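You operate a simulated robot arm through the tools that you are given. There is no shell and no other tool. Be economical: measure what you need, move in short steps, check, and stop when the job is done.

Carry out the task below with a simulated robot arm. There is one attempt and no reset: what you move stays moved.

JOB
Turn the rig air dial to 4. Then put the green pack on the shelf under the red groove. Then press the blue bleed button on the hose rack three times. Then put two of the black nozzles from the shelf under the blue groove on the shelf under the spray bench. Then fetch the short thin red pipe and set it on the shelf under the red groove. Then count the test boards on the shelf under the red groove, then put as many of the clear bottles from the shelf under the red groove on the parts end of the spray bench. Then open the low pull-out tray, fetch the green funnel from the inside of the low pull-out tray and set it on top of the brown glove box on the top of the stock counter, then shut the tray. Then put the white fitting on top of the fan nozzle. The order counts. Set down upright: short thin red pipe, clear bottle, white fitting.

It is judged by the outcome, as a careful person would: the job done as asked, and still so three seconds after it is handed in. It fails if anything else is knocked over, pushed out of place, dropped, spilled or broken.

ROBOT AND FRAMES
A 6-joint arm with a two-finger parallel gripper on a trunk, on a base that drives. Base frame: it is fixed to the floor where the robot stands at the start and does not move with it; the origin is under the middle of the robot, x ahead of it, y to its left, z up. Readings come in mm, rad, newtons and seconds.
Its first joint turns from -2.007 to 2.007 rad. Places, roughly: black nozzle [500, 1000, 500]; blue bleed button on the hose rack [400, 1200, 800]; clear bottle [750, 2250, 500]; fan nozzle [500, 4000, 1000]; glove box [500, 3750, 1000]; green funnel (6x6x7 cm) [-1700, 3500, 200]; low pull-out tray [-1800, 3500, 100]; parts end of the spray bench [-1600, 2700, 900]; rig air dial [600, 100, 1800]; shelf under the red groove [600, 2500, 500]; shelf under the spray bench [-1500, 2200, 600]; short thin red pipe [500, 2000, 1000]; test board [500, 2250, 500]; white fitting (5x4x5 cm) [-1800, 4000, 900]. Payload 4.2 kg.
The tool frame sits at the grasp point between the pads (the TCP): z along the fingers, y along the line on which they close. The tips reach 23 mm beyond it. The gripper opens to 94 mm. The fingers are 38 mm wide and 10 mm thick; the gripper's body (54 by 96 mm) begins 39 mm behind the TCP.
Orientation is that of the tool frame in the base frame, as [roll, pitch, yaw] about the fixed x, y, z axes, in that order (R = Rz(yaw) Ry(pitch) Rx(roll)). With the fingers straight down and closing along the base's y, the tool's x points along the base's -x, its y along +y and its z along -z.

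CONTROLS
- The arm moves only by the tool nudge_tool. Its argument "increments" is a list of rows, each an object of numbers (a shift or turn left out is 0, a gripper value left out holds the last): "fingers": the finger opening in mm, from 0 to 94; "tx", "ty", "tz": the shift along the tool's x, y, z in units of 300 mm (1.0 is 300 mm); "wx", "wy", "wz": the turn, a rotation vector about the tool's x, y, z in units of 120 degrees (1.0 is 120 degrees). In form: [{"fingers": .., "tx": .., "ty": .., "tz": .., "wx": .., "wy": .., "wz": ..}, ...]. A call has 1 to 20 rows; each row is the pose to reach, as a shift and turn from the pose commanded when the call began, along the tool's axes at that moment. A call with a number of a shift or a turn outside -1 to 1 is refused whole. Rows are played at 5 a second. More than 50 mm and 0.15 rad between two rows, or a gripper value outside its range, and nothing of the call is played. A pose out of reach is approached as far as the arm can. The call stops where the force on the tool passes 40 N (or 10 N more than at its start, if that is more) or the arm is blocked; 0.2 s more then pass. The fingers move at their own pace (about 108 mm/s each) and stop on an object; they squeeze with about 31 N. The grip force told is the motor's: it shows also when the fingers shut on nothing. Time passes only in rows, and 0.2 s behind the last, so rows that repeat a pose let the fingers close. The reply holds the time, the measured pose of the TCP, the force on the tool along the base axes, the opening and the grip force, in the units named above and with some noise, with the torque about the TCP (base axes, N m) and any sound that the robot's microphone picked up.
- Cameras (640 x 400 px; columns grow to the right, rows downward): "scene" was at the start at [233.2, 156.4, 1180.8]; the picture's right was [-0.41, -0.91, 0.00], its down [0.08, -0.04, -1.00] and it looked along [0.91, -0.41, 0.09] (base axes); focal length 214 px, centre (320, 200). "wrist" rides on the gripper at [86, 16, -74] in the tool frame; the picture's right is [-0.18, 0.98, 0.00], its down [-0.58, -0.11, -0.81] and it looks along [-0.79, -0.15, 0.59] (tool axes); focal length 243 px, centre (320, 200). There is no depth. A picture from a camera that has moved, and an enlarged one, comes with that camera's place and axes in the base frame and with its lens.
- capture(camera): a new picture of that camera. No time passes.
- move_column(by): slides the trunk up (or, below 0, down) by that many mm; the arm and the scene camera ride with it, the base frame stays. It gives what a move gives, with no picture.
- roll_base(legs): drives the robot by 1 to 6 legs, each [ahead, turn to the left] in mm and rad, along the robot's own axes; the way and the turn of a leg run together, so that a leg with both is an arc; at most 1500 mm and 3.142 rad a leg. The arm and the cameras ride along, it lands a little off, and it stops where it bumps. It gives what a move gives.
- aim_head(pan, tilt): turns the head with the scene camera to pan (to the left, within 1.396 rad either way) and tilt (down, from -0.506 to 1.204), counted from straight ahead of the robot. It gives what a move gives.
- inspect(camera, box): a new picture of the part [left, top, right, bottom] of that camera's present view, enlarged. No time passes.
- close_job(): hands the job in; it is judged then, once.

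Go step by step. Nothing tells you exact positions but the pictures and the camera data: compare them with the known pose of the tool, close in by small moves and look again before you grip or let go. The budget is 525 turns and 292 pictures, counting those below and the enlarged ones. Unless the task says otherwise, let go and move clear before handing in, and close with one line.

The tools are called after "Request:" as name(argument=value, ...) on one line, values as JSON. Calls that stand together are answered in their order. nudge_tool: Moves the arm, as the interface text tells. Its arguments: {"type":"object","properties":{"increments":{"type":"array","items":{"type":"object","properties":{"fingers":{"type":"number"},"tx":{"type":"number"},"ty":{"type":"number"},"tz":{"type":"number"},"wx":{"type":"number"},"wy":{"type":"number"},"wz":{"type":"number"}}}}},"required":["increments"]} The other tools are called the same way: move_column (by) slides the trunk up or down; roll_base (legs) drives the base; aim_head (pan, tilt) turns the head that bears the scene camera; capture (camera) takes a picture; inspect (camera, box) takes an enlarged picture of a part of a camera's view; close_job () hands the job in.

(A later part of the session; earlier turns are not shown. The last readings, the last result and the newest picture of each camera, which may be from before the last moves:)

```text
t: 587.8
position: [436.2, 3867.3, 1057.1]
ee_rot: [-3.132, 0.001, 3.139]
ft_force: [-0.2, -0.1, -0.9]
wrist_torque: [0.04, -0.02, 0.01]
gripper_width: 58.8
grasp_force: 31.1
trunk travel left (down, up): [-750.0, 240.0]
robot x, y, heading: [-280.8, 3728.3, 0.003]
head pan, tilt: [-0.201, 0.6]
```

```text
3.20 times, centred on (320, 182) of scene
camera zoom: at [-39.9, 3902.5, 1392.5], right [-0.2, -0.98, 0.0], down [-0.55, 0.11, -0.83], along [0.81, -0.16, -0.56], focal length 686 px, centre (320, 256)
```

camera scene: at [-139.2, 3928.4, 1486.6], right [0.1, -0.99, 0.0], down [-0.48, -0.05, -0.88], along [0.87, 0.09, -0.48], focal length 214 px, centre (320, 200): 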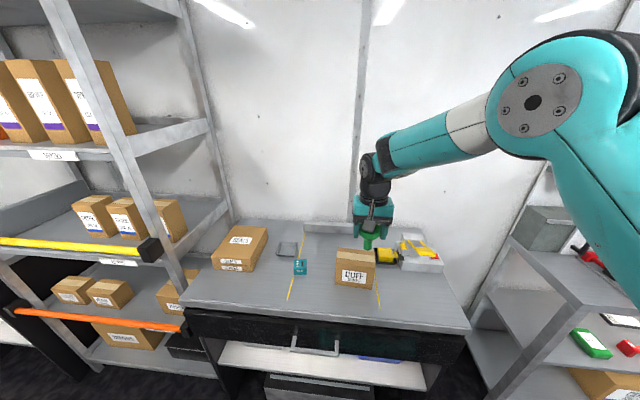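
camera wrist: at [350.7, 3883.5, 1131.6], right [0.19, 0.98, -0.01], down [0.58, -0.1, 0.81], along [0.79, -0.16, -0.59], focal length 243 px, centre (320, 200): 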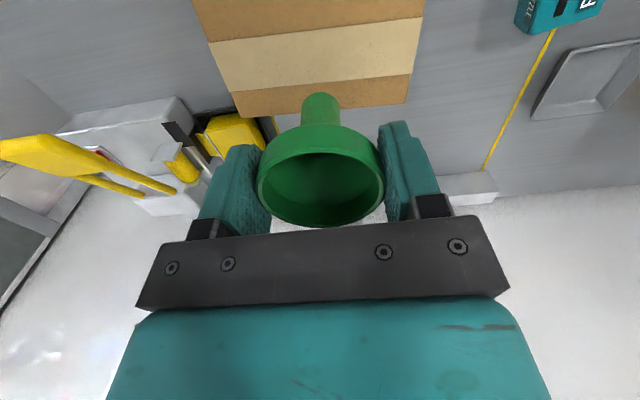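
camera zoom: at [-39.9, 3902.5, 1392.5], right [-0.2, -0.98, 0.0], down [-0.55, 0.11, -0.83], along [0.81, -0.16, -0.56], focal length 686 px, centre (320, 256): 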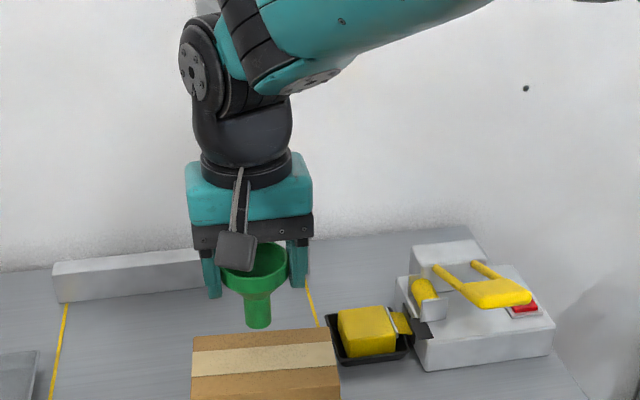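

Request:
move_column(by=-20)

Request:
nudge_tool(increments=[{"tz": 0.01}, {"tz": 0.02}, {"tz": 0.03}])

Request:
inspect(camera="scene", box=[220, 120, 420, 270])

```text
t: 588.5
position: [436.2, 3865.0, 1039.2]
ee_rot: [-3.132, 0.002, 3.14]
ft_force: [0.3, 0.1, -1.0]
wrist_torque: [0.04, 0.02, 0.0]
gripper_width: 58.8
grasp_force: 30.8
trunk travel left (down, up): [-730.0, 260.0]
robot x, y, heading: [-281.7, 3732.4, 0.007]
head pan, tilt: [-0.201, 0.6]
```

```text
t: 589.3
position: [437.5, 3867.2, 1028.5]
ee_rot: [-3.131, 0.003, 3.139]
ft_force: [0.6, -0.1, -0.1]
wrist_torque: [0.02, 0.0, 0.0]
gripper_width: 58.5
grasp_force: 30.3
trunk travel left (down, up): [-730.0, 260.0]
robot x, y, heading: [-279.1, 3724.6, 0.0]
head pan, tilt: [-0.201, 0.6]
```

```text
2.67 times, centred on (320, 195) of scene
camera zoom: at [-39.9, 3902.4, 1372.5], right [-0.2, -0.98, 0.0], down [-0.55, 0.11, -0.83], along [0.81, -0.16, -0.56], focal length 572 px, centre (320, 213)
```

zoom: 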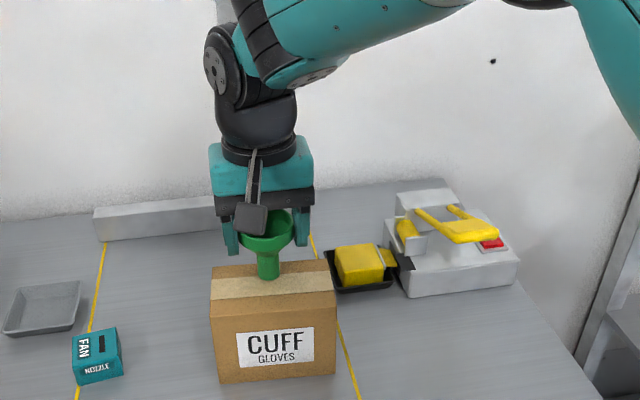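

Request:
nudge_tool(increments=[{"tz": 0.007}, {"tz": 0.014}, {"tz": 0.021}])

Request:
nudge_tool(increments=[{"tz": 0.007}, {"tz": 0.014}])

```text
t: 590.1
position: [437.3, 3865.1, 1026.0]
ee_rot: [-3.135, 0.006, 3.139]
ft_force: [-2.3, -2.9, 29.9]
wrist_torque: [0.13, 0.09, 0.01]
gripper_width: 58.7
grasp_force: 31.2
trunk travel left (down, up): [-730.0, 260.0]
robot x, y, heading: [-280.1, 3724.5, 0.007]
head pan, tilt: [-0.201, 0.6]
```

```text
t: 590.6
position: [438.5, 3865.9, 1023.3]
ee_rot: [-3.135, 0.009, 3.135]
ft_force: [-4.9, -2.8, 17.8]
wrist_torque: [-0.06, 0.32, 0.03]
gripper_width: 58.7
grasp_force: 30.7
trunk travel left (down, up): [-730.0, 260.0]
robot x, y, heading: [-277.1, 3727.6, 0.007]
head pan, tilt: [-0.201, 0.6]
stopped in row 2: the force on the tool passed its limit (the readings are from after the stop); the commanded pose is now the measured one
```

Request:
nudge_tool(increments=[{"tz": -0.004}, {"tz": -0.006}])

Request:
inspect(camera="scene", box=[250, 180, 350, 255])

```text
t: 591.2
position: [438.9, 3865.8, 1024.7]
ee_rot: [-3.134, 0.009, 3.139]
ft_force: [-3.1, -1.4, 10.6]
wrist_torque: [-0.05, 0.14, 0.03]
gripper_width: 58.4
grasp_force: 31.4
trunk travel left (down, up): [-730.0, 260.0]
robot x, y, heading: [-279.2, 3726.6, 0.005]
head pan, tilt: [-0.201, 0.6]
```

```text
5.33 times, centred on (300, 218) of scene
camera zoom: at [-40.4, 3902.2, 1372.5], right [-0.2, -0.98, 0.0], down [-0.55, 0.11, -0.83], along [0.81, -0.16, -0.56], focal length 1144 px, centre (427, 107)
```

zoom: 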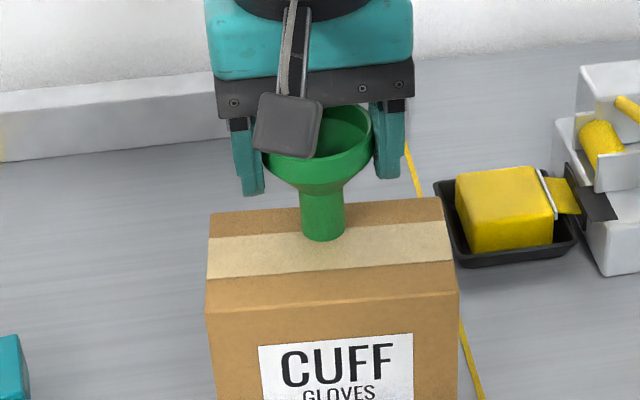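

Request:
nudge_tool(increments=[{"tz": -0.004}, {"tz": -0.004, "fingers": 62}, {"tz": -0.004, "fingers": 66}, {"tz": -0.004, "fingers": 72}, {"tz": -0.004, "fingers": 80}, {"tz": -0.004, "fingers": 80}])

Request:
inspect(camera="scene", box=[250, 180, 350, 255])

```text
t: 592.6
position: [438.6, 3867.9, 1025.7]
ee_rot: [-3.134, 0.008, 3.136]
ft_force: [-0.1, -0.2, 0.8]
wrist_torque: [0.01, 0.01, -0.02]
gripper_width: 79.8
grasp_force: 0.1
trunk travel left (down, up): [-730.0, 260.0]
robot x, y, heading: [-282.0, 3726.5, 0.006]
head pan, tilt: [-0.201, 0.6]
```

```text
5.33 times, centred on (300, 218) of scene
camera zoom: at [-39.8, 3902.3, 1372.5], right [-0.2, -0.98, 0.0], down [-0.55, 0.11, -0.83], along [0.81, -0.16, -0.56], focal length 1144 px, centre (427, 107)
```

zoom: 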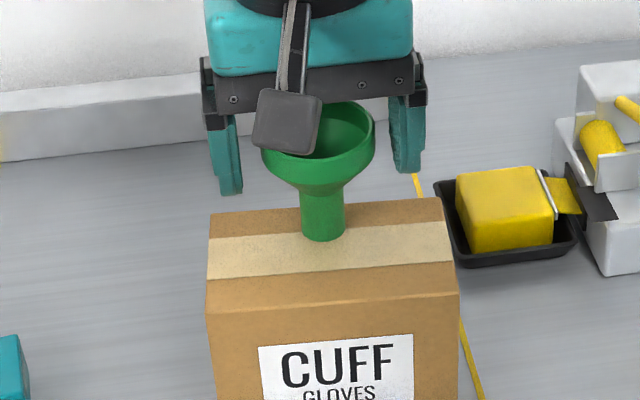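

The funnel stands on its spout. I'll raise the gripper straight up and check.

Request:
nudge_tool(increments=[{"tz": -0.05, "fingers": 90}, {"tz": -0.15, "fingers": 90}, {"tz": -0.3}, {"tz": -0.4}, {"tz": -0.4}])

Request:
inspect(camera="scene", box=[250, 180, 350, 255])

```text
t: 593.8
position: [436.8, 3867.9, 1144.5]
ee_rot: [-3.135, 0.009, 3.138]
ft_force: [0.1, -0.6, 0.1]
wrist_torque: [0.02, 0.0, 0.0]
gripper_width: 89.9
grasp_force: 0.1
trunk travel left (down, up): [-730.0, 260.0]
robot x, y, heading: [-279.3, 3727.2, 0.003]
head pan, tilt: [-0.201, 0.6]
```

```text
5.33 times, centred on (300, 218) of scene
camera zoom: at [-39.8, 3902.4, 1372.5], right [-0.2, -0.98, 0.0], down [-0.55, 0.11, -0.83], along [0.81, -0.16, -0.57], focal length 1144 px, centre (427, 107)
```

zoom: 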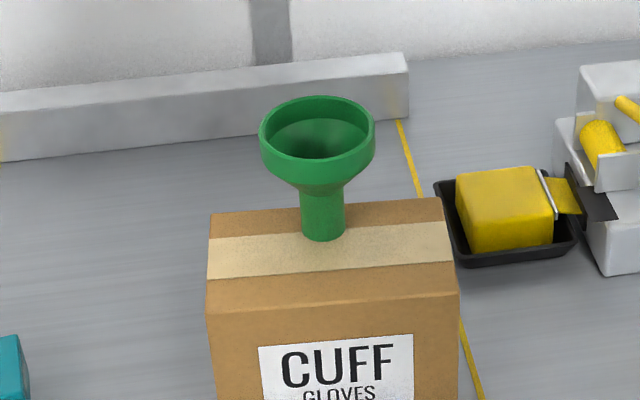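

Request:
roll_base(legs=[[-200, 0]])

Request:
nudge_tool(increments=[{"ty": -0.15, "fingers": 0}, {"ty": -0.3}, {"ty": -0.43}])

Request:
roll_base(legs=[[0, -1.571], [245, 0], [0, -1.571]])

Request:
move_column(by=-400)

Request:
move_column(by=-325)

Request:
aim_head(pan=-0.1, tilt=0.4)

Request:
capture(camera="scene")

```text
t: 595.4
position: [238.7, 3866.2, 1145.4]
ee_rot: [-3.134, 0.009, 3.138]
ft_force: [0.2, 0.4, 0.9]
wrist_torque: [0.01, -0.03, 0.02]
gripper_width: 90.0
grasp_force: 0.1
trunk travel left (down, up): [-730.0, 260.0]
robot x, y, heading: [-478.3, 3724.2, 0.002]
head pan, tilt: [-0.201, 0.6]
```

```text
t: 596.2
position: [237.2, 3738.8, 1143.8]
ee_rot: [-3.134, 0.01, 3.137]
ft_force: [1.2, 0.2, 0.1]
wrist_torque: [0.0, 0.02, -0.03]
gripper_width: 0.0
grasp_force: 31.0
trunk travel left (down, up): [-730.0, 260.0]
robot x, y, heading: [-476.9, 3723.9, 0.004]
head pan, tilt: [-0.201, 0.6]
```

```text
t: 605.6
position: [-1183.6, 3458.1, 1144.9]
ee_rot: [-3.135, 0.009, 0.011]
ft_force: [-0.1, -0.1, 0.5]
wrist_torque: [-0.01, 0.02, 0.03]
gripper_width: 0.1
grasp_force: 31.0
trunk travel left (down, up): [-730.0, 260.0]
robot x, y, heading: [-471.0, 3479.8, -3.123]
head pan, tilt: [-0.201, 0.6]
```

```text
t: 609.4
position: [-1184.3, 3456.5, 744.0]
ee_rot: [-3.135, 0.008, 0.011]
ft_force: [0.5, -0.4, -0.2]
wrist_torque: [-0.01, 0.01, -0.01]
gripper_width: 0.1
grasp_force: 31.0
trunk travel left (down, up): [-330.0, 660.0]
robot x, y, heading: [-468.1, 3478.0, -3.125]
head pan, tilt: [-0.201, 0.6]
```

```text
t: 612.6
position: [-1183.3, 3457.6, 420.1]
ee_rot: [-3.135, 0.009, 0.009]
ft_force: [0.0, -0.7, 0.0]
wrist_torque: [-0.04, 0.03, -0.02]
gripper_width: 0.0
grasp_force: 30.8
trunk travel left (down, up): [-5.0, 985.0]
robot x, y, heading: [-469.0, 3482.1, -3.123]
head pan, tilt: [-0.201, 0.6]
```

```text
t: 613.4
position: [-1185.0, 3458.5, 419.2]
ee_rot: [-3.136, 0.01, 0.01]
ft_force: [0.9, -0.2, 0.5]
wrist_torque: [0.02, -0.01, -0.01]
gripper_width: 0.0
grasp_force: 31.2
trunk travel left (down, up): [-5.0, 985.0]
robot x, y, heading: [-469.2, 3475.1, -3.125]
head pan, tilt: [-0.099, 0.4]
```

```text
54 pictures are left
camera scene: at [-709.9, 3288.6, 665.7], right [0.08, 1.0, 0.0], down [0.39, -0.03, -0.92], along [-0.92, 0.08, -0.39], focal length 214 px, centre (320, 200)
```

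scene: 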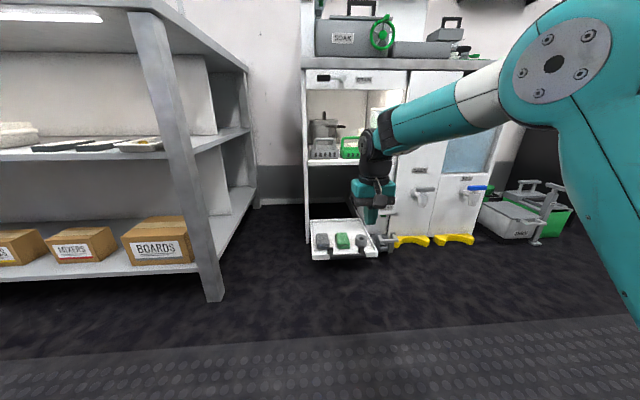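

Request:
nudge_tool(increments=[{"tz": 0.16}, {"tz": 0.32}, {"tz": 0.48}, {"tz": 0.64}, {"tz": 0.8}, {"tz": 0.96}])

Request:
roll_base(legs=[[0, -0.017], [190, 0]])

Request:
inspect(camera="scene", box=[270, 180, 470, 305])

```text
t: 614.8
position: [-1185.4, 3459.1, 132.3]
ee_rot: [-3.133, 0.009, 0.01]
ft_force: [0.9, 0.1, -0.2]
wrist_torque: [-0.02, -0.01, 0.01]
gripper_width: 0.0
grasp_force: 31.2
trunk travel left (down, up): [-5.0, 985.0]
robot x, y, heading: [-467.8, 3480.7, -3.124]
head pan, tilt: [-0.099, 0.4]
```

```text
t: 616.6
position: [-1374.7, 3471.9, 132.4]
ee_rot: [-3.134, 0.009, -0.008]
ft_force: [1.1, 0.3, 0.4]
wrist_torque: [-0.02, 0.01, 0.0]
gripper_width: 0.0
grasp_force: 31.1
trunk travel left (down, up): [-5.0, 985.0]
robot x, y, heading: [-658.3, 3483.6, 3.135]
head pan, tilt: [-0.099, 0.4]
```

```text
3.20 times, centred on (370, 242) of scene
camera zoom: at [-902.8, 3293.3, 665.7], right [0.1, 0.99, 0.0], down [0.39, -0.04, -0.92], along [-0.92, 0.09, -0.39], focal length 686 px, centre (160, 64)
```

zoom: 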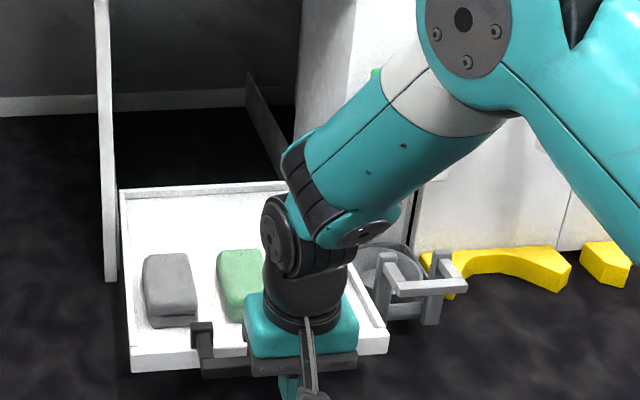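

Request:
roll_base(legs=[[195, 0]])

Request:
capture(camera="scene")

```text
t: 618.2
position: [-1575.4, 3473.0, 131.2]
ee_rot: [-3.134, 0.01, -0.009]
ft_force: [1.0, 1.0, 0.0]
wrist_torque: [-0.01, 0.02, 0.02]
gripper_width: 0.2
grasp_force: 30.8
trunk travel left (down, up): [-5.0, 985.0]
robot x, y, heading: [-860.9, 3481.0, 3.138]
head pan, tilt: [-0.099, 0.4]
```

```text
52 pictures are left
camera scene: at [-1103.1, 3293.8, 665.7], right [0.1, 0.99, 0.0], down [0.39, -0.04, -0.92], along [-0.92, 0.09, -0.39], focal length 214 px, centre (320, 200)
```

scene: 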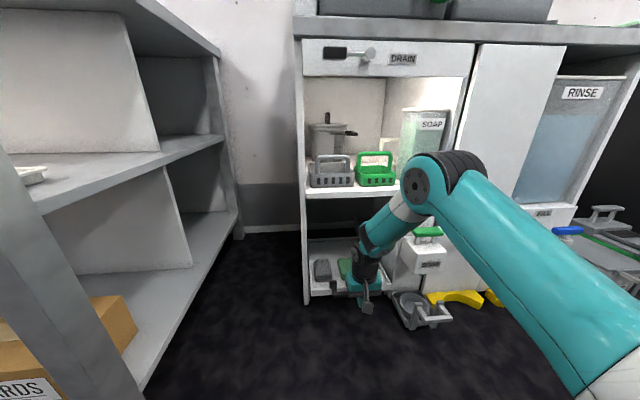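

Request:
nudge_tool(increments=[{"tx": -0.03}, {"tx": -0.06}, {"tx": -0.09}, {"tx": -0.12}, {"tx": -0.15}])

Request:
capture(camera="scene")

```text
t: 619.1
position: [-1599.3, 3473.8, 131.4]
ee_rot: [-3.131, -0.009, -0.008]
ft_force: [5.1, 0.1, 2.5]
wrist_torque: [-0.02, 0.06, 0.07]
gripper_width: 0.0
grasp_force: 30.7
trunk travel left (down, up): [-5.0, 985.0]
robot x, y, heading: [-861.5, 3481.1, 3.137]
head pan, tilt: [-0.099, 0.4]
stopped in row 4: the force on the tool passed its limit (the readings are from after the stop); the commanded pose is now the measured one
```

```text
51 pictures are left
camera scene: at [-1102.8, 3293.9, 665.7], right [0.1, 0.99, 0.0], down [0.39, -0.04, -0.92], along [-0.92, 0.09, -0.39], focal length 214 px, centre (320, 200)
```

scene: 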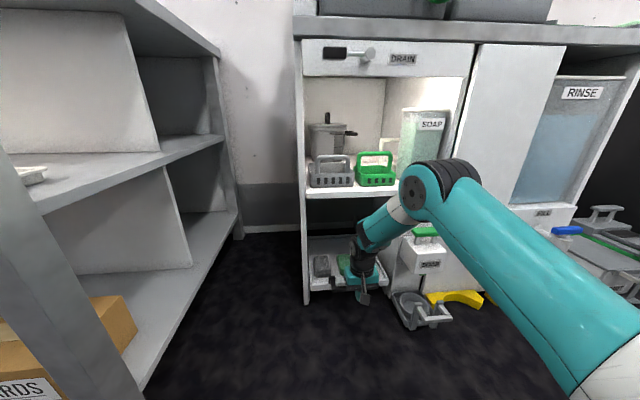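

The tray is shut (firm stop at its original position). Next is the white fitting near [-1800, 4000, 900].

Request:
roll_base(legs=[[-400, 0]])

Request:
inspect(camera="scene", box=[280, 150, 440, 250])

Request:
move_column(by=400)

Request:
move_column(by=350)

Request:
roll_base(legs=[[0, -1.571], [480, 0], [0, 1.571]])

Request:
aim_head(pan=-0.1, tilt=0.5)

Request:
capture(camera="scene")

```text
t: 621.6
position: [-1187.0, 3467.4, 131.1]
ee_rot: [-3.132, -0.008, -0.001]
ft_force: [-0.2, -0.6, 0.8]
wrist_torque: [0.01, 0.0, 0.02]
gripper_width: 0.0
grasp_force: 31.6
trunk travel left (down, up): [-5.0, 985.0]
robot x, y, heading: [-446.6, 3485.7, -3.13]
head pan, tilt: [-0.099, 0.4]
```

```text
4.00 times, centred on (360, 200) of scene
camera zoom: at [-689.5, 3292.6, 665.7], right [0.09, 1.0, 0.0], down [0.39, -0.04, -0.92], along [-0.92, 0.09, -0.39], focal length 858 px, centre (160, 200)
```

zoom: 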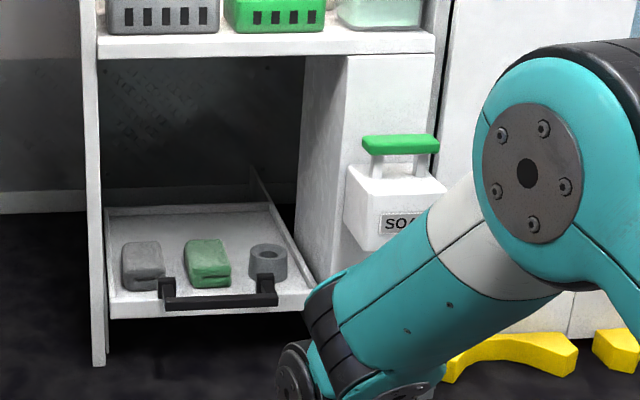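

```text
t: 625.5
position: [-1187.4, 3467.5, 531.9]
ee_rot: [-3.13, -0.006, 0.0]
ft_force: [-0.3, 0.4, -0.9]
wrist_torque: [-0.02, 0.01, -0.01]
gripper_width: 0.0
grasp_force: 30.8
trunk travel left (down, up): [-405.0, 585.0]
robot x, y, heading: [-446.0, 3481.2, -3.134]
head pan, tilt: [-0.099, 0.4]
```

```text
t: 628.9
position: [-1186.9, 3467.6, 882.6]
ee_rot: [-3.132, -0.006, -0.001]
ft_force: [0.3, 0.0, -0.5]
wrist_torque: [0.01, 0.0, -0.02]
gripper_width: 0.2
grasp_force: 30.8
trunk travel left (down, up): [-755.0, 235.0]
robot x, y, heading: [-450.0, 3483.0, -3.137]
head pan, tilt: [-0.099, 0.4]
```

```text
t: 639.2
position: [-1220.2, 3923.7, 883.3]
ee_rot: [-3.131, -0.006, 0.042]
ft_force: [0.7, 0.1, 0.3]
wrist_torque: [0.04, 0.01, 0.03]
gripper_width: 0.0
grasp_force: 30.7
trunk travel left (down, up): [-755.0, 235.0]
robot x, y, heading: [-482.7, 3972.8, -3.09]
head pan, tilt: [-0.099, 0.4]
```

```text
t: 639.9
position: [-1221.2, 3923.9, 882.3]
ee_rot: [-3.131, -0.008, 0.042]
ft_force: [-0.1, -0.5, 0.0]
wrist_torque: [-0.03, 0.0, -0.03]
gripper_width: 0.0
grasp_force: 31.3
trunk travel left (down, up): [-755.0, 235.0]
robot x, y, heading: [-478.3, 3973.5, -3.093]
head pan, tilt: [-0.099, 0.499]
```

```text
49 pictures are left
camera scene: at [-713.5, 3770.4, 1406.6], right [0.05, 1.0, 0.0], down [0.48, -0.02, -0.88], along [-0.88, 0.04, -0.48], focal length 214 px, centre (320, 200)
```

scene: 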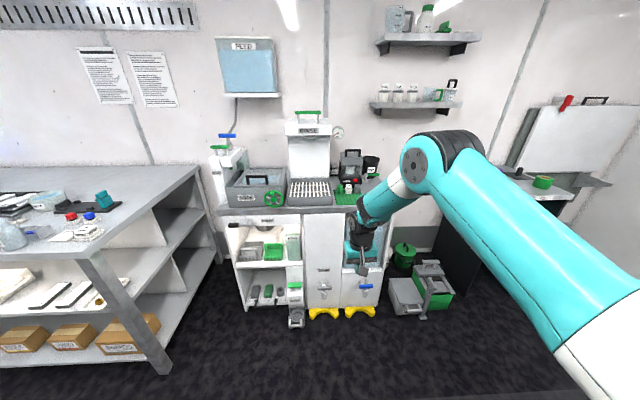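

Request:
inspect(camera="scene", box=[280, 130, 440, 230])

Request:
capture(camera="wrist")

```text
4.00 times, centred on (360, 180) of scene
camera zoom: at [-713.5, 3770.4, 1406.6], right [0.05, 1.0, 0.0], down [0.48, -0.02, -0.88], along [-0.88, 0.04, -0.48], focal length 858 px, centre (160, 280)
```

zoom: 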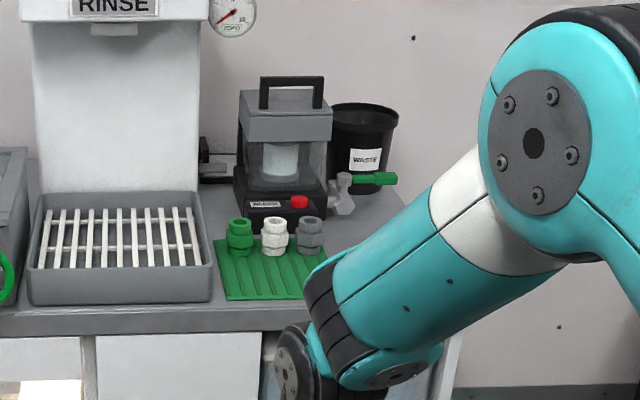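

```text
47 pictures are left
camera wrist: at [-1132.8, 3911.2, 956.9], right [-0.14, -0.99, -0.01], down [-0.59, 0.08, 0.8], along [-0.79, 0.12, -0.6], focal length 243 px, centre (320, 200)
```

wrist: 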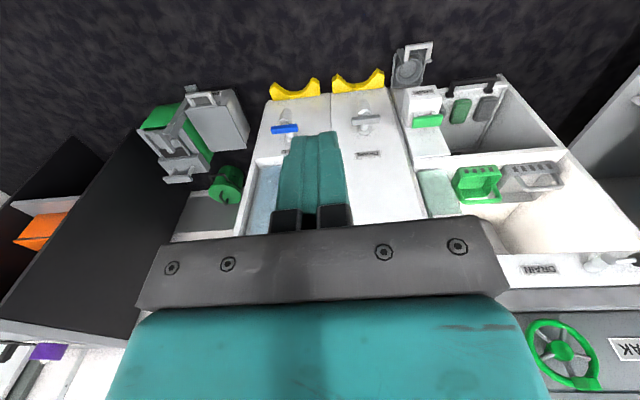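

Request:
move_column(by=120)

Request:
nudge_tool(increments=[{"wz": 0.07, "fingers": 70}, {"wz": 0.14}, {"wz": 0.21}, {"wz": 0.28}, {"wz": 0.35}, {"wz": 0.42}, {"wz": 0.49}, {"wz": 0.56}, {"wz": 0.63}, {"wz": 0.7}, {"wz": 0.77}])

Request:
roll_base(legs=[[0, -0.05], [480, 0]])

Request:
capture(camera="wrist")

Request:
capture(camera="scene")

```text
t: 641.4
position: [-1220.8, 3925.0, 1002.5]
ee_rot: [-3.132, -0.006, 0.043]
ft_force: [0.7, -0.3, 0.4]
wrist_torque: [-0.03, -0.01, 0.0]
gripper_width: 0.0
grasp_force: 31.4
trunk travel left (down, up): [-875.0, 115.0]
robot x, y, heading: [-482.6, 3969.8, -3.095]
head pan, tilt: [-0.099, 0.499]
```

```text
t: 643.8
position: [-1220.3, 3923.8, 1002.7]
ee_rot: [-3.134, 0.012, -1.573]
ft_force: [-0.6, 0.6, -0.2]
wrist_torque: [-0.03, 0.01, 0.0]
gripper_width: 69.9
grasp_force: 0.0
trunk travel left (down, up): [-875.0, 115.0]
robot x, y, heading: [-482.7, 3970.5, -3.092]
head pan, tilt: [-0.099, 0.499]
```

```text
t: 647.1
position: [-1712.0, 3977.3, 1002.6]
ee_rot: [-3.135, 0.01, -1.637]
ft_force: [-0.1, -0.4, -0.9]
wrist_torque: [-0.02, 0.03, -0.04]
gripper_width: 70.0
grasp_force: 0.0
trunk travel left (down, up): [-875.0, 115.0]
robot x, y, heading: [-972.5, 3976.1, 3.121]
head pan, tilt: [-0.099, 0.499]
```

```text
46 pictures are left
camera wrist: at [-1733.7, 3892.1, 1075.4], right [-0.97, 0.25, 0.0], down [0.14, 0.56, 0.81], along [0.2, 0.79, -0.58], focal length 243 px, centre (320, 200)
```

wrist: 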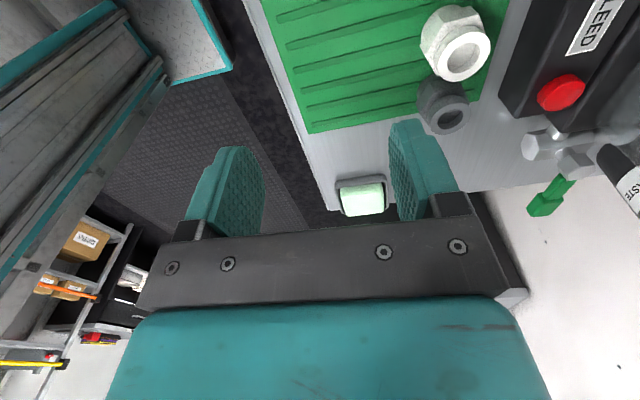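

```text
45 pictures are left
camera scene: at [-1216.0, 3791.1, 1526.6], right [0.12, 0.99, 0.0], down [0.48, -0.06, -0.88], along [-0.87, 0.1, -0.48], focal length 214 px, centre (320, 200)
```

scene: 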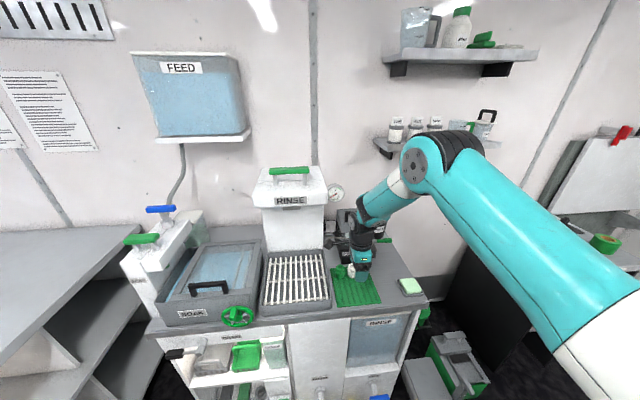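

Request:
nudge_tool(increments=[{"wz": -0.0315, "tx": -0.03}])

Request:
roll_base(legs=[[95, 0]])

Request:
capture(camera="wrist")

```text
t: 647.5
position: [-1711.5, 3986.2, 1002.5]
ee_rot: [-3.134, 0.01, -1.568]
ft_force: [0.3, -0.5, 0.2]
wrist_torque: [0.01, 0.0, 0.0]
gripper_width: 70.2
grasp_force: 0.1
trunk travel left (down, up): [-875.0, 115.0]
robot x, y, heading: [-972.3, 3974.7, 3.124]
head pan, tilt: [-0.099, 0.499]
```

```text
t: 648.6
position: [-1806.2, 3989.0, 1002.0]
ee_rot: [-3.135, 0.01, -1.57]
ft_force: [-0.4, -0.5, 0.7]
wrist_torque: [0.0, -0.01, 0.02]
gripper_width: 69.9
grasp_force: 0.0
trunk travel left (down, up): [-875.0, 115.0]
robot x, y, heading: [-1065.2, 3975.1, 3.123]
head pan, tilt: [-0.099, 0.499]
```

```text
44 pictures are left
camera wrist: at [-1821.9, 3901.5, 1075.1], right [-0.98, 0.18, -0.01], down [0.1, 0.57, 0.81], along [0.15, 0.8, -0.58], focal length 243 px, centre (320, 200)
```

wrist: 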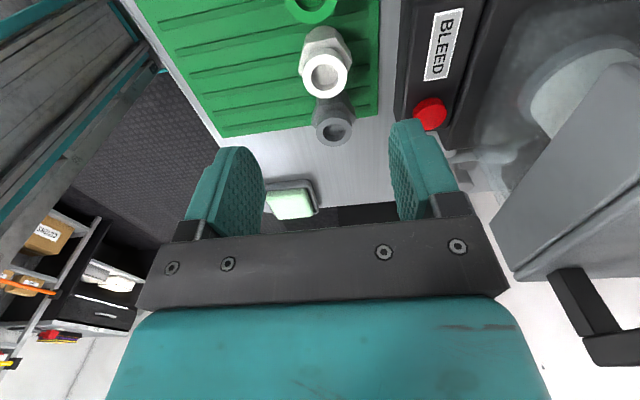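

Request:
nudge_tool(increments=[{"tx": -0.017, "ty": 0.013, "fingers": 64}])

Request:
move_column(by=-75)

Request:
capture(camera="wrist")

```text
t: 649.0
position: [-1810.3, 3994.1, 1001.9]
ee_rot: [-3.134, 0.009, -1.569]
ft_force: [-0.2, 0.4, 0.3]
wrist_torque: [0.01, -0.02, -0.01]
gripper_width: 64.1
grasp_force: 0.0
trunk travel left (down, up): [-875.0, 115.0]
robot x, y, heading: [-1067.0, 3980.0, 3.124]
head pan, tilt: [-0.099, 0.499]
```

```text
t: 650.2
position: [-1810.6, 3995.1, 927.4]
ee_rot: [-3.136, 0.011, -1.571]
ft_force: [0.1, -0.1, -0.3]
wrist_torque: [-0.01, -0.02, 0.02]
gripper_width: 64.1
grasp_force: 0.0
trunk travel left (down, up): [-800.0, 190.0]
robot x, y, heading: [-1067.0, 3976.4, 3.12]
head pan, tilt: [-0.099, 0.499]
```

```text
43 pictures are left
camera wrist: at [-1825.9, 3906.5, 1001.0], right [-0.98, 0.18, -0.01], down [0.1, 0.57, 0.81], along [0.15, 0.8, -0.58], focal length 243 px, centre (320, 200)
```

wrist: 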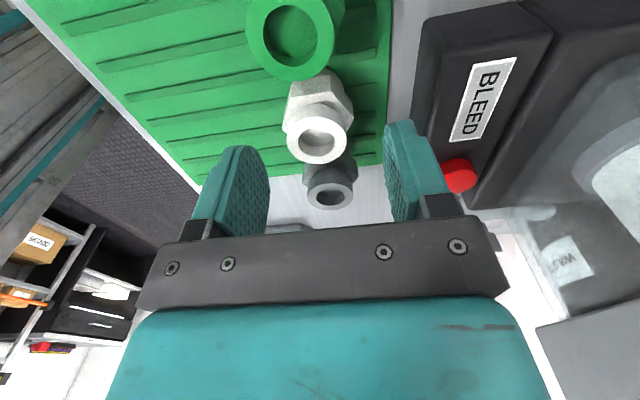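

Request:
nudge_tool(increments=[{"tx": -0.004, "ty": -0.008, "fingers": 58}])

Request:
move_column(by=-43)

Request:
capture(camera="wrist")

```text
t: 650.6
position: [-1808.3, 3994.2, 927.8]
ee_rot: [-3.135, 0.011, -1.571]
ft_force: [-1.2, 0.6, 0.6]
wrist_torque: [0.0, 0.0, 0.01]
gripper_width: 57.8
grasp_force: 0.1
trunk travel left (down, up): [-800.0, 190.0]
robot x, y, heading: [-1063.9, 3975.4, 3.126]
head pan, tilt: [-0.099, 0.499]
```

```text
t: 651.4
position: [-1807.3, 3995.4, 885.6]
ee_rot: [-3.134, 0.011, -1.569]
ft_force: [0.6, 0.4, -1.2]
wrist_torque: [0.01, -0.02, -0.02]
gripper_width: 58.0
grasp_force: 0.0
trunk travel left (down, up): [-757.0, 233.0]
robot x, y, heading: [-1068.9, 3976.1, 3.123]
head pan, tilt: [-0.099, 0.499]
```

```text
42 pictures are left
camera wrist: at [-1823.8, 3907.3, 958.0], right [-0.98, 0.18, -0.01], down [0.1, 0.57, 0.81], along [0.15, 0.8, -0.58], focal length 243 px, centre (320, 200)
```

wrist: 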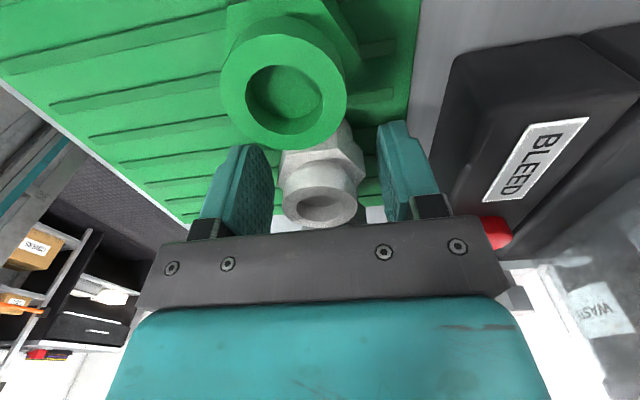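

Request:
nudge_tool(increments=[{"fingers": 25}, {"fingers": 25}, {"fingers": 25}])

Request:
move_column(by=180)

Request:
capture(camera="wrist")

```text
t: 652.2
position: [-1807.0, 3994.1, 885.7]
ee_rot: [-3.134, 0.01, -1.57]
ft_force: [0.3, -0.5, 1.7]
wrist_torque: [0.01, -0.02, 0.01]
gripper_width: 35.4
grasp_force: 30.8
trunk travel left (down, up): [-757.0, 233.0]
robot x, y, heading: [-1065.6, 3976.5, 3.123]
head pan, tilt: [-0.099, 0.499]
```

```text
t: 654.2
position: [-1807.3, 3994.6, 1065.2]
ee_rot: [-3.135, 0.01, -1.571]
ft_force: [-1.0, -0.4, -0.8]
wrist_torque: [-0.01, -0.01, -0.01]
gripper_width: 35.4
grasp_force: 30.8
trunk travel left (down, up): [-937.0, 53.0]
robot x, y, heading: [-1065.8, 3972.7, 3.125]
head pan, tilt: [-0.099, 0.499]
```

```text
41 pictures are left
camera wrist: at [-1823.8, 3907.3, 1138.0], right [-0.98, 0.18, -0.01], down [0.1, 0.57, 0.81], along [0.15, 0.8, -0.58], focal length 243 px, centre (320, 200)
```

wrist: 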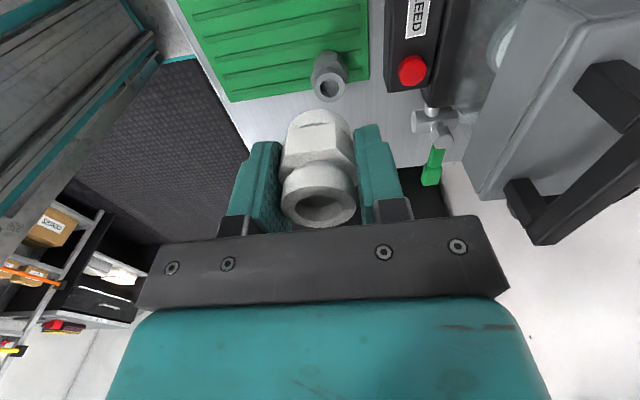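

Request:
roll_base(legs=[[-500, 0], [0, 1.587], [-90, 0], [0, 1.571]])

Request:
aim_head(pan=0.0, tilt=0.6)

Request:
capture(camera="scene")

Request:
capture(camera="wrist")

```text
t: 665.5
position: [167.7, 4063.8, 1064.9]
ee_rot: [-3.134, 0.01, 1.602]
ft_force: [-0.4, 0.4, -1.4]
wrist_torque: [0.02, -0.01, 0.01]
gripper_width: 35.4
grasp_force: 31.1
trunk travel left (down, up): [-937.0, 53.0]
robot x, y, heading: [-571.4, 4060.3, 0.012]
head pan, tilt: [-0.099, 0.499]
```

```text
t: 666.2
position: [168.3, 4065.3, 1065.4]
ee_rot: [-3.135, 0.01, 1.601]
ft_force: [0.2, 0.5, -0.2]
wrist_torque: [0.01, 0.02, -0.01]
gripper_width: 35.5
grasp_force: 31.2
trunk travel left (down, up): [-937.0, 53.0]
robot x, y, heading: [-572.8, 4059.6, 0.01]
head pan, tilt: [0.0, 0.6]
```

```text
40 pictures are left
camera scene: at [-332.9, 4254.7, 1579.5], right [0.01, -1.0, 0.0], down [-0.56, -0.01, -0.83], along [0.83, 0.01, -0.56], focal length 214 px, centre (320, 200)
```

scene: 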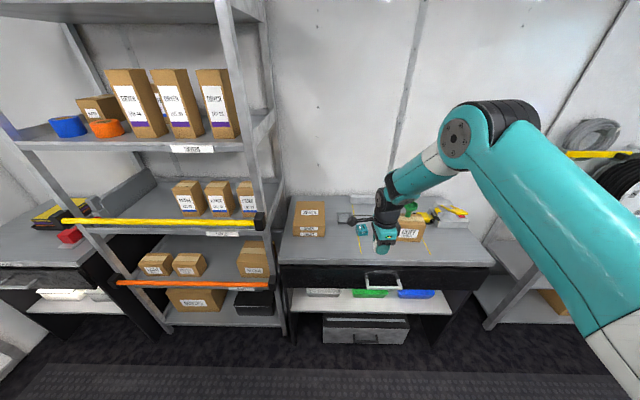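

```text
39 pictures are left
camera wrist: at [183.6, 4151.8, 1138.1], right [0.99, -0.15, -0.01], down [-0.09, -0.58, 0.81], along [-0.13, -0.8, -0.58], focal length 243 px, centre (320, 200)
```

wrist: 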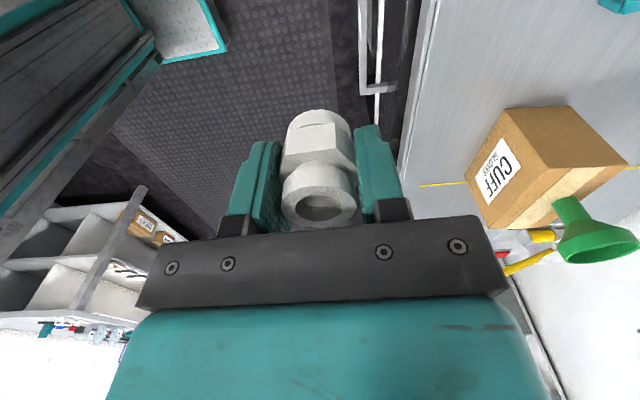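

Request:
roll_base(legs=[[225, -0.01]])

Request:
capture(camera="wrist")

Request:
inspect(camera="scene", box=[260, 180, 480, 318])

```text
t: 668.0
position: [400.3, 4058.9, 1063.7]
ee_rot: [-3.137, 0.009, 1.593]
ft_force: [-0.2, 0.1, -0.4]
wrist_torque: [0.01, -0.01, 0.02]
gripper_width: 35.5
grasp_force: 31.1
trunk travel left (down, up): [-937.0, 53.0]
robot x, y, heading: [-345.5, 4060.6, 0.005]
head pan, tilt: [0.0, 0.6]
```

```text
38 pictures are left
camera wrist: at [415.1, 4146.5, 1138.2], right [0.99, -0.16, -0.01], down [-0.09, -0.58, 0.81], along [-0.14, -0.8, -0.58], focal length 243 px, centre (320, 200)
```

wrist: 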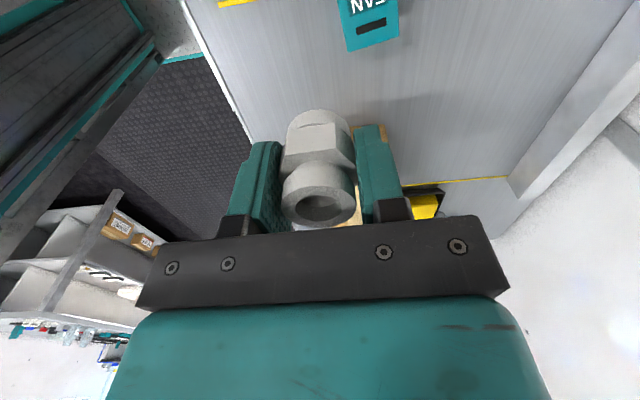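

```text
2.90 times, centred on (370, 249) of scene
camera zoom: at [-100.3, 4254.2, 1579.5], right [0.0, -1.0, 0.0], down [-0.56, 0.0, -0.83], along [0.83, 0.0, -0.56], focal length 622 px, centre (175, 58)
```

zoom: 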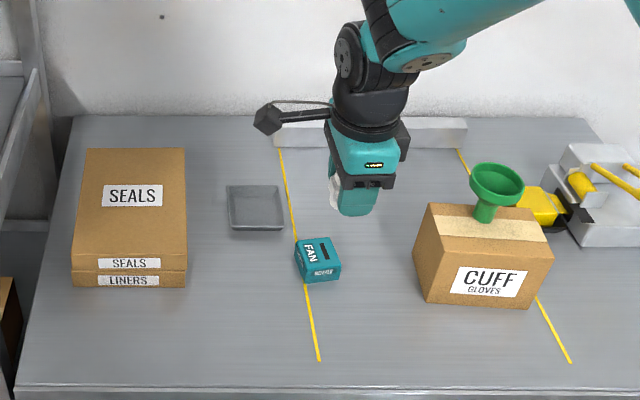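

Request:
roll_base(legs=[[36, 0]])

Request:
nudge_tool(increments=[{"tx": 0.03}])

Request:
move_column(by=-75)

Request:
capture(camera="wrist")

Request:
inspect(camera="scene", box=[300, 180, 460, 280])

```text
t: 668.8
position: [435.0, 4058.8, 1064.3]
ee_rot: [-3.133, 0.011, 1.592]
ft_force: [-0.4, 0.1, 0.4]
wrist_torque: [-0.02, -0.01, -0.02]
gripper_width: 35.7
grasp_force: 30.9
trunk travel left (down, up): [-937.0, 53.0]
robot x, y, heading: [-303.0, 4061.2, -0.0]
head pan, tilt: [0.0, 0.6]
```

```text
t: 669.2
position: [436.8, 4067.0, 1064.1]
ee_rot: [-3.136, 0.012, 1.593]
ft_force: [0.2, -0.9, -0.5]
wrist_torque: [0.0, -0.02, 0.01]
gripper_width: 35.5
grasp_force: 30.8
trunk travel left (down, up): [-937.0, 53.0]
robot x, y, heading: [-306.0, 4063.4, 0.0]
head pan, tilt: [0.0, 0.6]
```

```text
t: 670.3
position: [436.0, 4067.4, 989.6]
ee_rot: [-3.134, 0.01, 1.591]
ft_force: [-1.1, 0.4, -0.3]
wrist_torque: [0.05, -0.02, 0.05]
gripper_width: 35.7
grasp_force: 31.0
trunk travel left (down, up): [-862.0, 128.0]
robot x, y, heading: [-303.8, 4060.3, 0.002]
head pan, tilt: [0.0, 0.6]
```

```text
36 pictures are left
camera wrist: at [451.3, 4155.0, 1062.5], right [0.99, -0.16, -0.01], down [-0.09, -0.58, 0.81], along [-0.14, -0.8, -0.58], focal length 243 px, centre (320, 200)
```

wrist: 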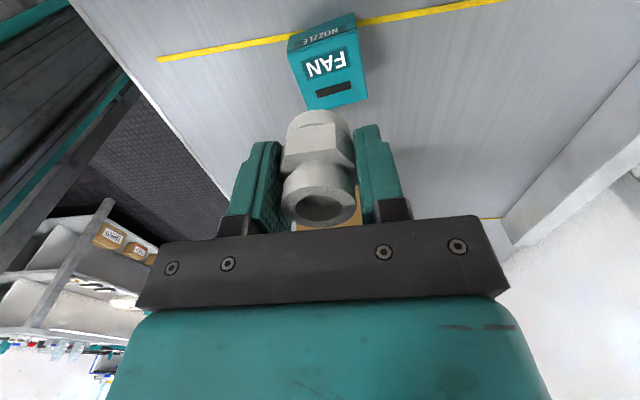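

```text
4.00 times, centred on (380, 230) of scene
camera zoom: at [-64.0, 4254.4, 1504.5], right [0.0, -1.0, 0.0], down [-0.56, 0.0, -0.83], along [0.83, 0.0, -0.56], focal length 858 px, centre (80, 80)
```

zoom: 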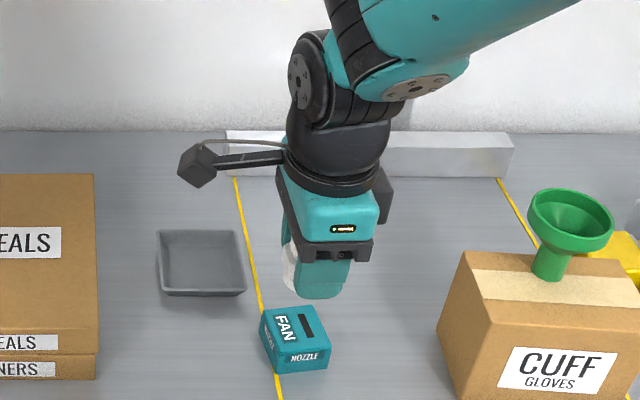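

Request:
nudge_tool(increments=[{"ty": 0.009, "tx": 0.003}])

Request:
move_column(by=-34)

Request:
capture(camera="wrist")

Request:
inspect(camera="scene", box=[300, 200, 420, 275])

```text
t: 670.7
position: [438.7, 4068.6, 989.1]
ee_rot: [-3.135, 0.012, 1.593]
ft_force: [1.1, -0.1, -0.8]
wrist_torque: [-0.03, 0.01, 0.0]
gripper_width: 35.4
grasp_force: 31.0
trunk travel left (down, up): [-862.0, 128.0]
robot x, y, heading: [-307.8, 4058.9, 0.004]
head pan, tilt: [0.0, 0.6]
```

```text
t: 671.5
position: [439.5, 4068.4, 954.5]
ee_rot: [-3.134, 0.01, 1.593]
ft_force: [0.8, 0.3, -1.1]
wrist_torque: [-0.02, 0.02, 0.03]
gripper_width: 35.5
grasp_force: 31.6
trunk travel left (down, up): [-828.0, 162.0]
robot x, y, heading: [-306.1, 4057.2, 0.004]
head pan, tilt: [0.0, 0.6]
```

```text
34 pictures are left
camera wrist: at [454.0, 4156.4, 1028.4], right [0.99, -0.16, -0.01], down [-0.09, -0.58, 0.81], along [-0.14, -0.8, -0.58], focal length 243 px, centre (320, 200)
```

wrist: 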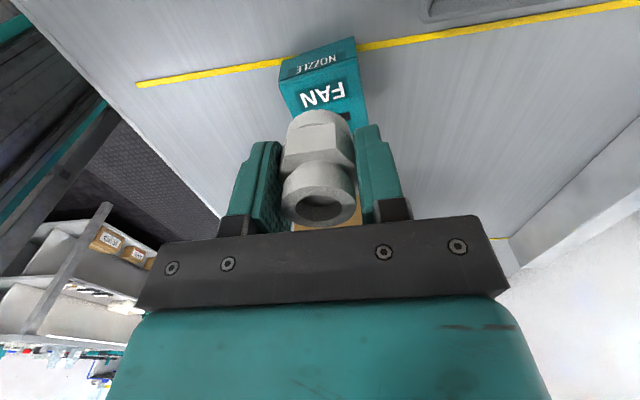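

```text
5.33 times, centred on (360, 238) of scene
camera zoom: at [-64.0, 4254.4, 1470.4], right [0.0, -1.0, 0.0], down [-0.56, 0.0, -0.83], along [0.83, 0.0, -0.56], focal length 1144 px, centre (107, 0)
```

zoom: 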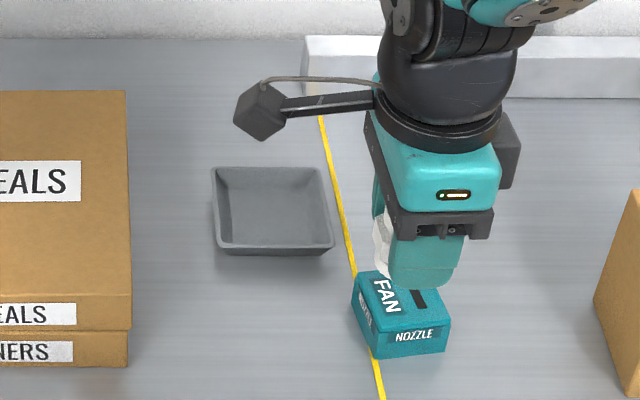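

Request:
nudge_tool(increments=[{"tz": 0.01}, {"tz": 0.02}, {"tz": 0.03}, {"tz": 0.035}])

Request:
capture(camera="wrist")

```text
t: 672.5
position: [437.6, 4069.1, 944.0]
ee_rot: [-3.134, 0.01, 1.592]
ft_force: [1.1, 0.1, 0.1]
wrist_torque: [-0.02, 0.02, -0.01]
gripper_width: 35.7
grasp_force: 30.7
trunk travel left (down, up): [-828.0, 162.0]
robot x, y, heading: [-304.7, 4063.8, 0.007]
head pan, tilt: [0.0, 0.6]
```

```text
32 pictures are left
camera wrist: at [453.5, 4156.4, 1017.3], right [0.99, -0.16, -0.01], down [-0.09, -0.58, 0.81], along [-0.14, -0.8, -0.58], focal length 243 px, centre (320, 200)
```

wrist: 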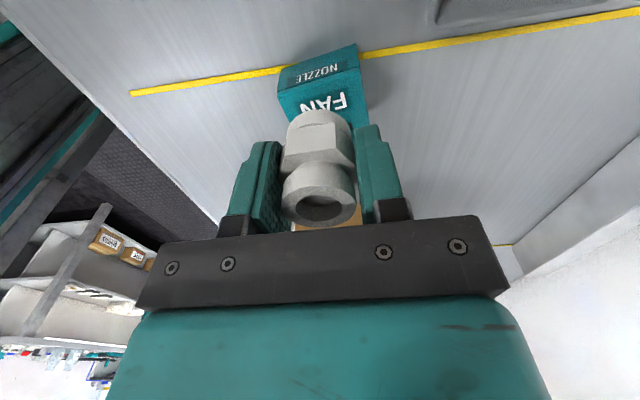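

Request:
nudge_tool(increments=[{"tz": 0.008}, {"tz": 0.016}, {"tz": 0.024}])

Request:
nudge_tool(increments=[{"tz": 0.008}, {"tz": 0.016}])

```text
t: 673.3
position: [436.3, 4068.3, 937.4]
ee_rot: [-3.134, 0.01, 1.593]
ft_force: [0.6, 0.2, 0.4]
wrist_torque: [-0.04, -0.01, -0.01]
gripper_width: 35.4
grasp_force: 30.9
trunk travel left (down, up): [-828.0, 162.0]
robot x, y, heading: [-304.8, 4065.1, 0.006]
head pan, tilt: [0.0, 0.6]
```

```text
t: 673.9
position: [438.6, 4067.8, 933.5]
ee_rot: [-3.134, 0.011, 1.59]
ft_force: [0.2, 0.5, 0.4]
wrist_torque: [0.01, 0.01, -0.05]
gripper_width: 35.6
grasp_force: 31.0
trunk travel left (down, up): [-828.0, 162.0]
robot x, y, heading: [-305.9, 4063.4, 0.003]
head pan, tilt: [0.0, 0.6]
```

Request:
nudge_tool(increments=[{"tz": 0.008}, {"tz": 0.016}])

Request:
inspect(camera="scene", box=[330, 210, 410, 260])

Request:
inspect(camera="wrist", box=[240, 30, 400, 130])

```text
t: 674.5
position: [435.6, 4067.6, 928.2]
ee_rot: [-3.135, 0.009, 1.591]
ft_force: [0.5, 0.7, 0.7]
wrist_torque: [0.03, 0.03, 0.05]
gripper_width: 35.3
grasp_force: 30.7
trunk travel left (down, up): [-828.0, 162.0]
robot x, y, heading: [-307.3, 4057.3, 0.006]
head pan, tilt: [0.0, 0.6]
```

```text
8.00 times, centred on (370, 235) of scene
camera zoom: at [-64.0, 4254.4, 1470.5], right [0.0, -1.0, 0.0], down [-0.56, 0.0, -0.83], along [0.83, 0.0, -0.56], focal length 1716 px, centre (-80, -80)
```

zoom: 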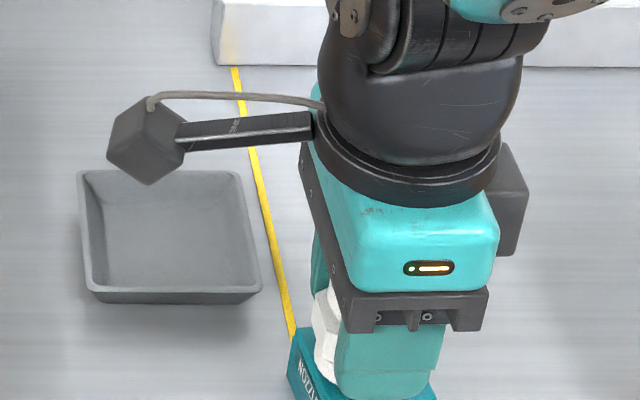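

```text
4.00 times, centred on (320, 80) of wrist
camera zoom: at [453.0, 4156.1, 1000.9], right [0.99, -0.16, -0.01], down [-0.09, -0.58, 0.81], along [-0.14, -0.8, -0.58], focal length 970 px, centre (320, 680)
```

zoom: 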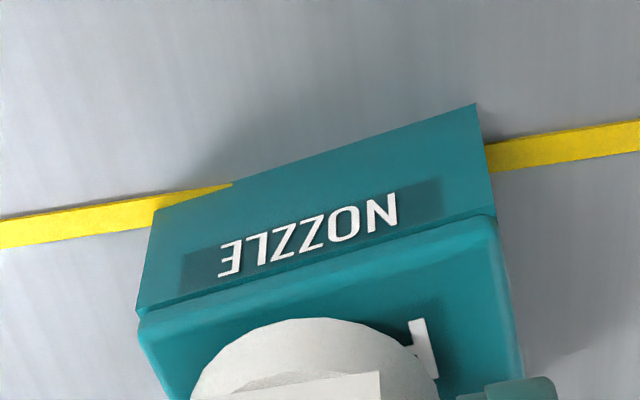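

Request:
nudge_tool(increments=[{"tx": -0.007, "tz": 0.006}, {"tx": -0.007, "tz": 0.012}, {"tx": -0.007, "tz": 0.018}])

Request:
inspect(camera="wrist", box=[240, 30, 400, 130])

```text
t: 675.3
position: [437.2, 4066.4, 923.2]
ee_rot: [-3.132, 0.009, 1.591]
ft_force: [-0.9, -1.4, 0.6]
wrist_torque: [-0.01, -0.04, -0.01]
gripper_width: 35.2
grasp_force: 30.4
trunk travel left (down, up): [-828.0, 162.0]
robot x, y, heading: [-304.4, 4061.7, 0.0]
head pan, tilt: [0.0, 0.6]
```

```text
4.00 times, centred on (320, 80) of wrist
camera zoom: at [453.2, 4154.1, 996.3], right [0.99, -0.16, 0.0], down [-0.09, -0.58, 0.81], along [-0.14, -0.8, -0.58], focal length 970 px, centre (320, 680)
```

zoom: 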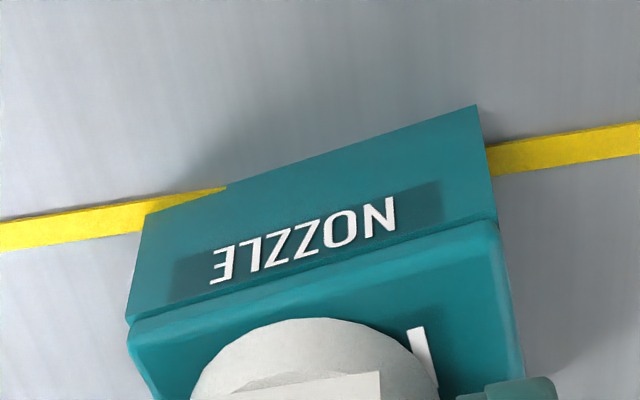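

Request:
nudge_tool(increments=[{"tz": 0.006}, {"tz": 0.012}, {"tz": 0.018}])

Request:
nudge_tool(increments=[{"tz": 0.006}, {"tz": 0.012}, {"tz": 0.018}])

```text
t: 676.1
position: [438.0, 4066.5, 919.7]
ee_rot: [-3.138, 0.009, 1.595]
ft_force: [-5.2, 0.9, 29.3]
wrist_torque: [0.15, 0.03, 0.02]
gripper_width: 35.3
grasp_force: 30.9
trunk travel left (down, up): [-828.0, 162.0]
robot x, y, heading: [-305.1, 4060.4, 0.003]
head pan, tilt: [0.0, 0.6]
```

```text
t: 676.9
position: [440.4, 4066.7, 914.8]
ee_rot: [-3.141, 0.008, 1.593]
ft_force: [-2.9, -0.4, 18.5]
wrist_torque: [0.13, 0.08, 0.06]
gripper_width: 35.5
grasp_force: 31.1
trunk travel left (down, up): [-828.0, 162.0]
robot x, y, heading: [-301.2, 4061.1, 0.001]
head pan, tilt: [0.0, 0.6]
stopped in row 3: the force on the tool passed its limit (the readings are from after the stop); the commanded pose is now the measured one
```

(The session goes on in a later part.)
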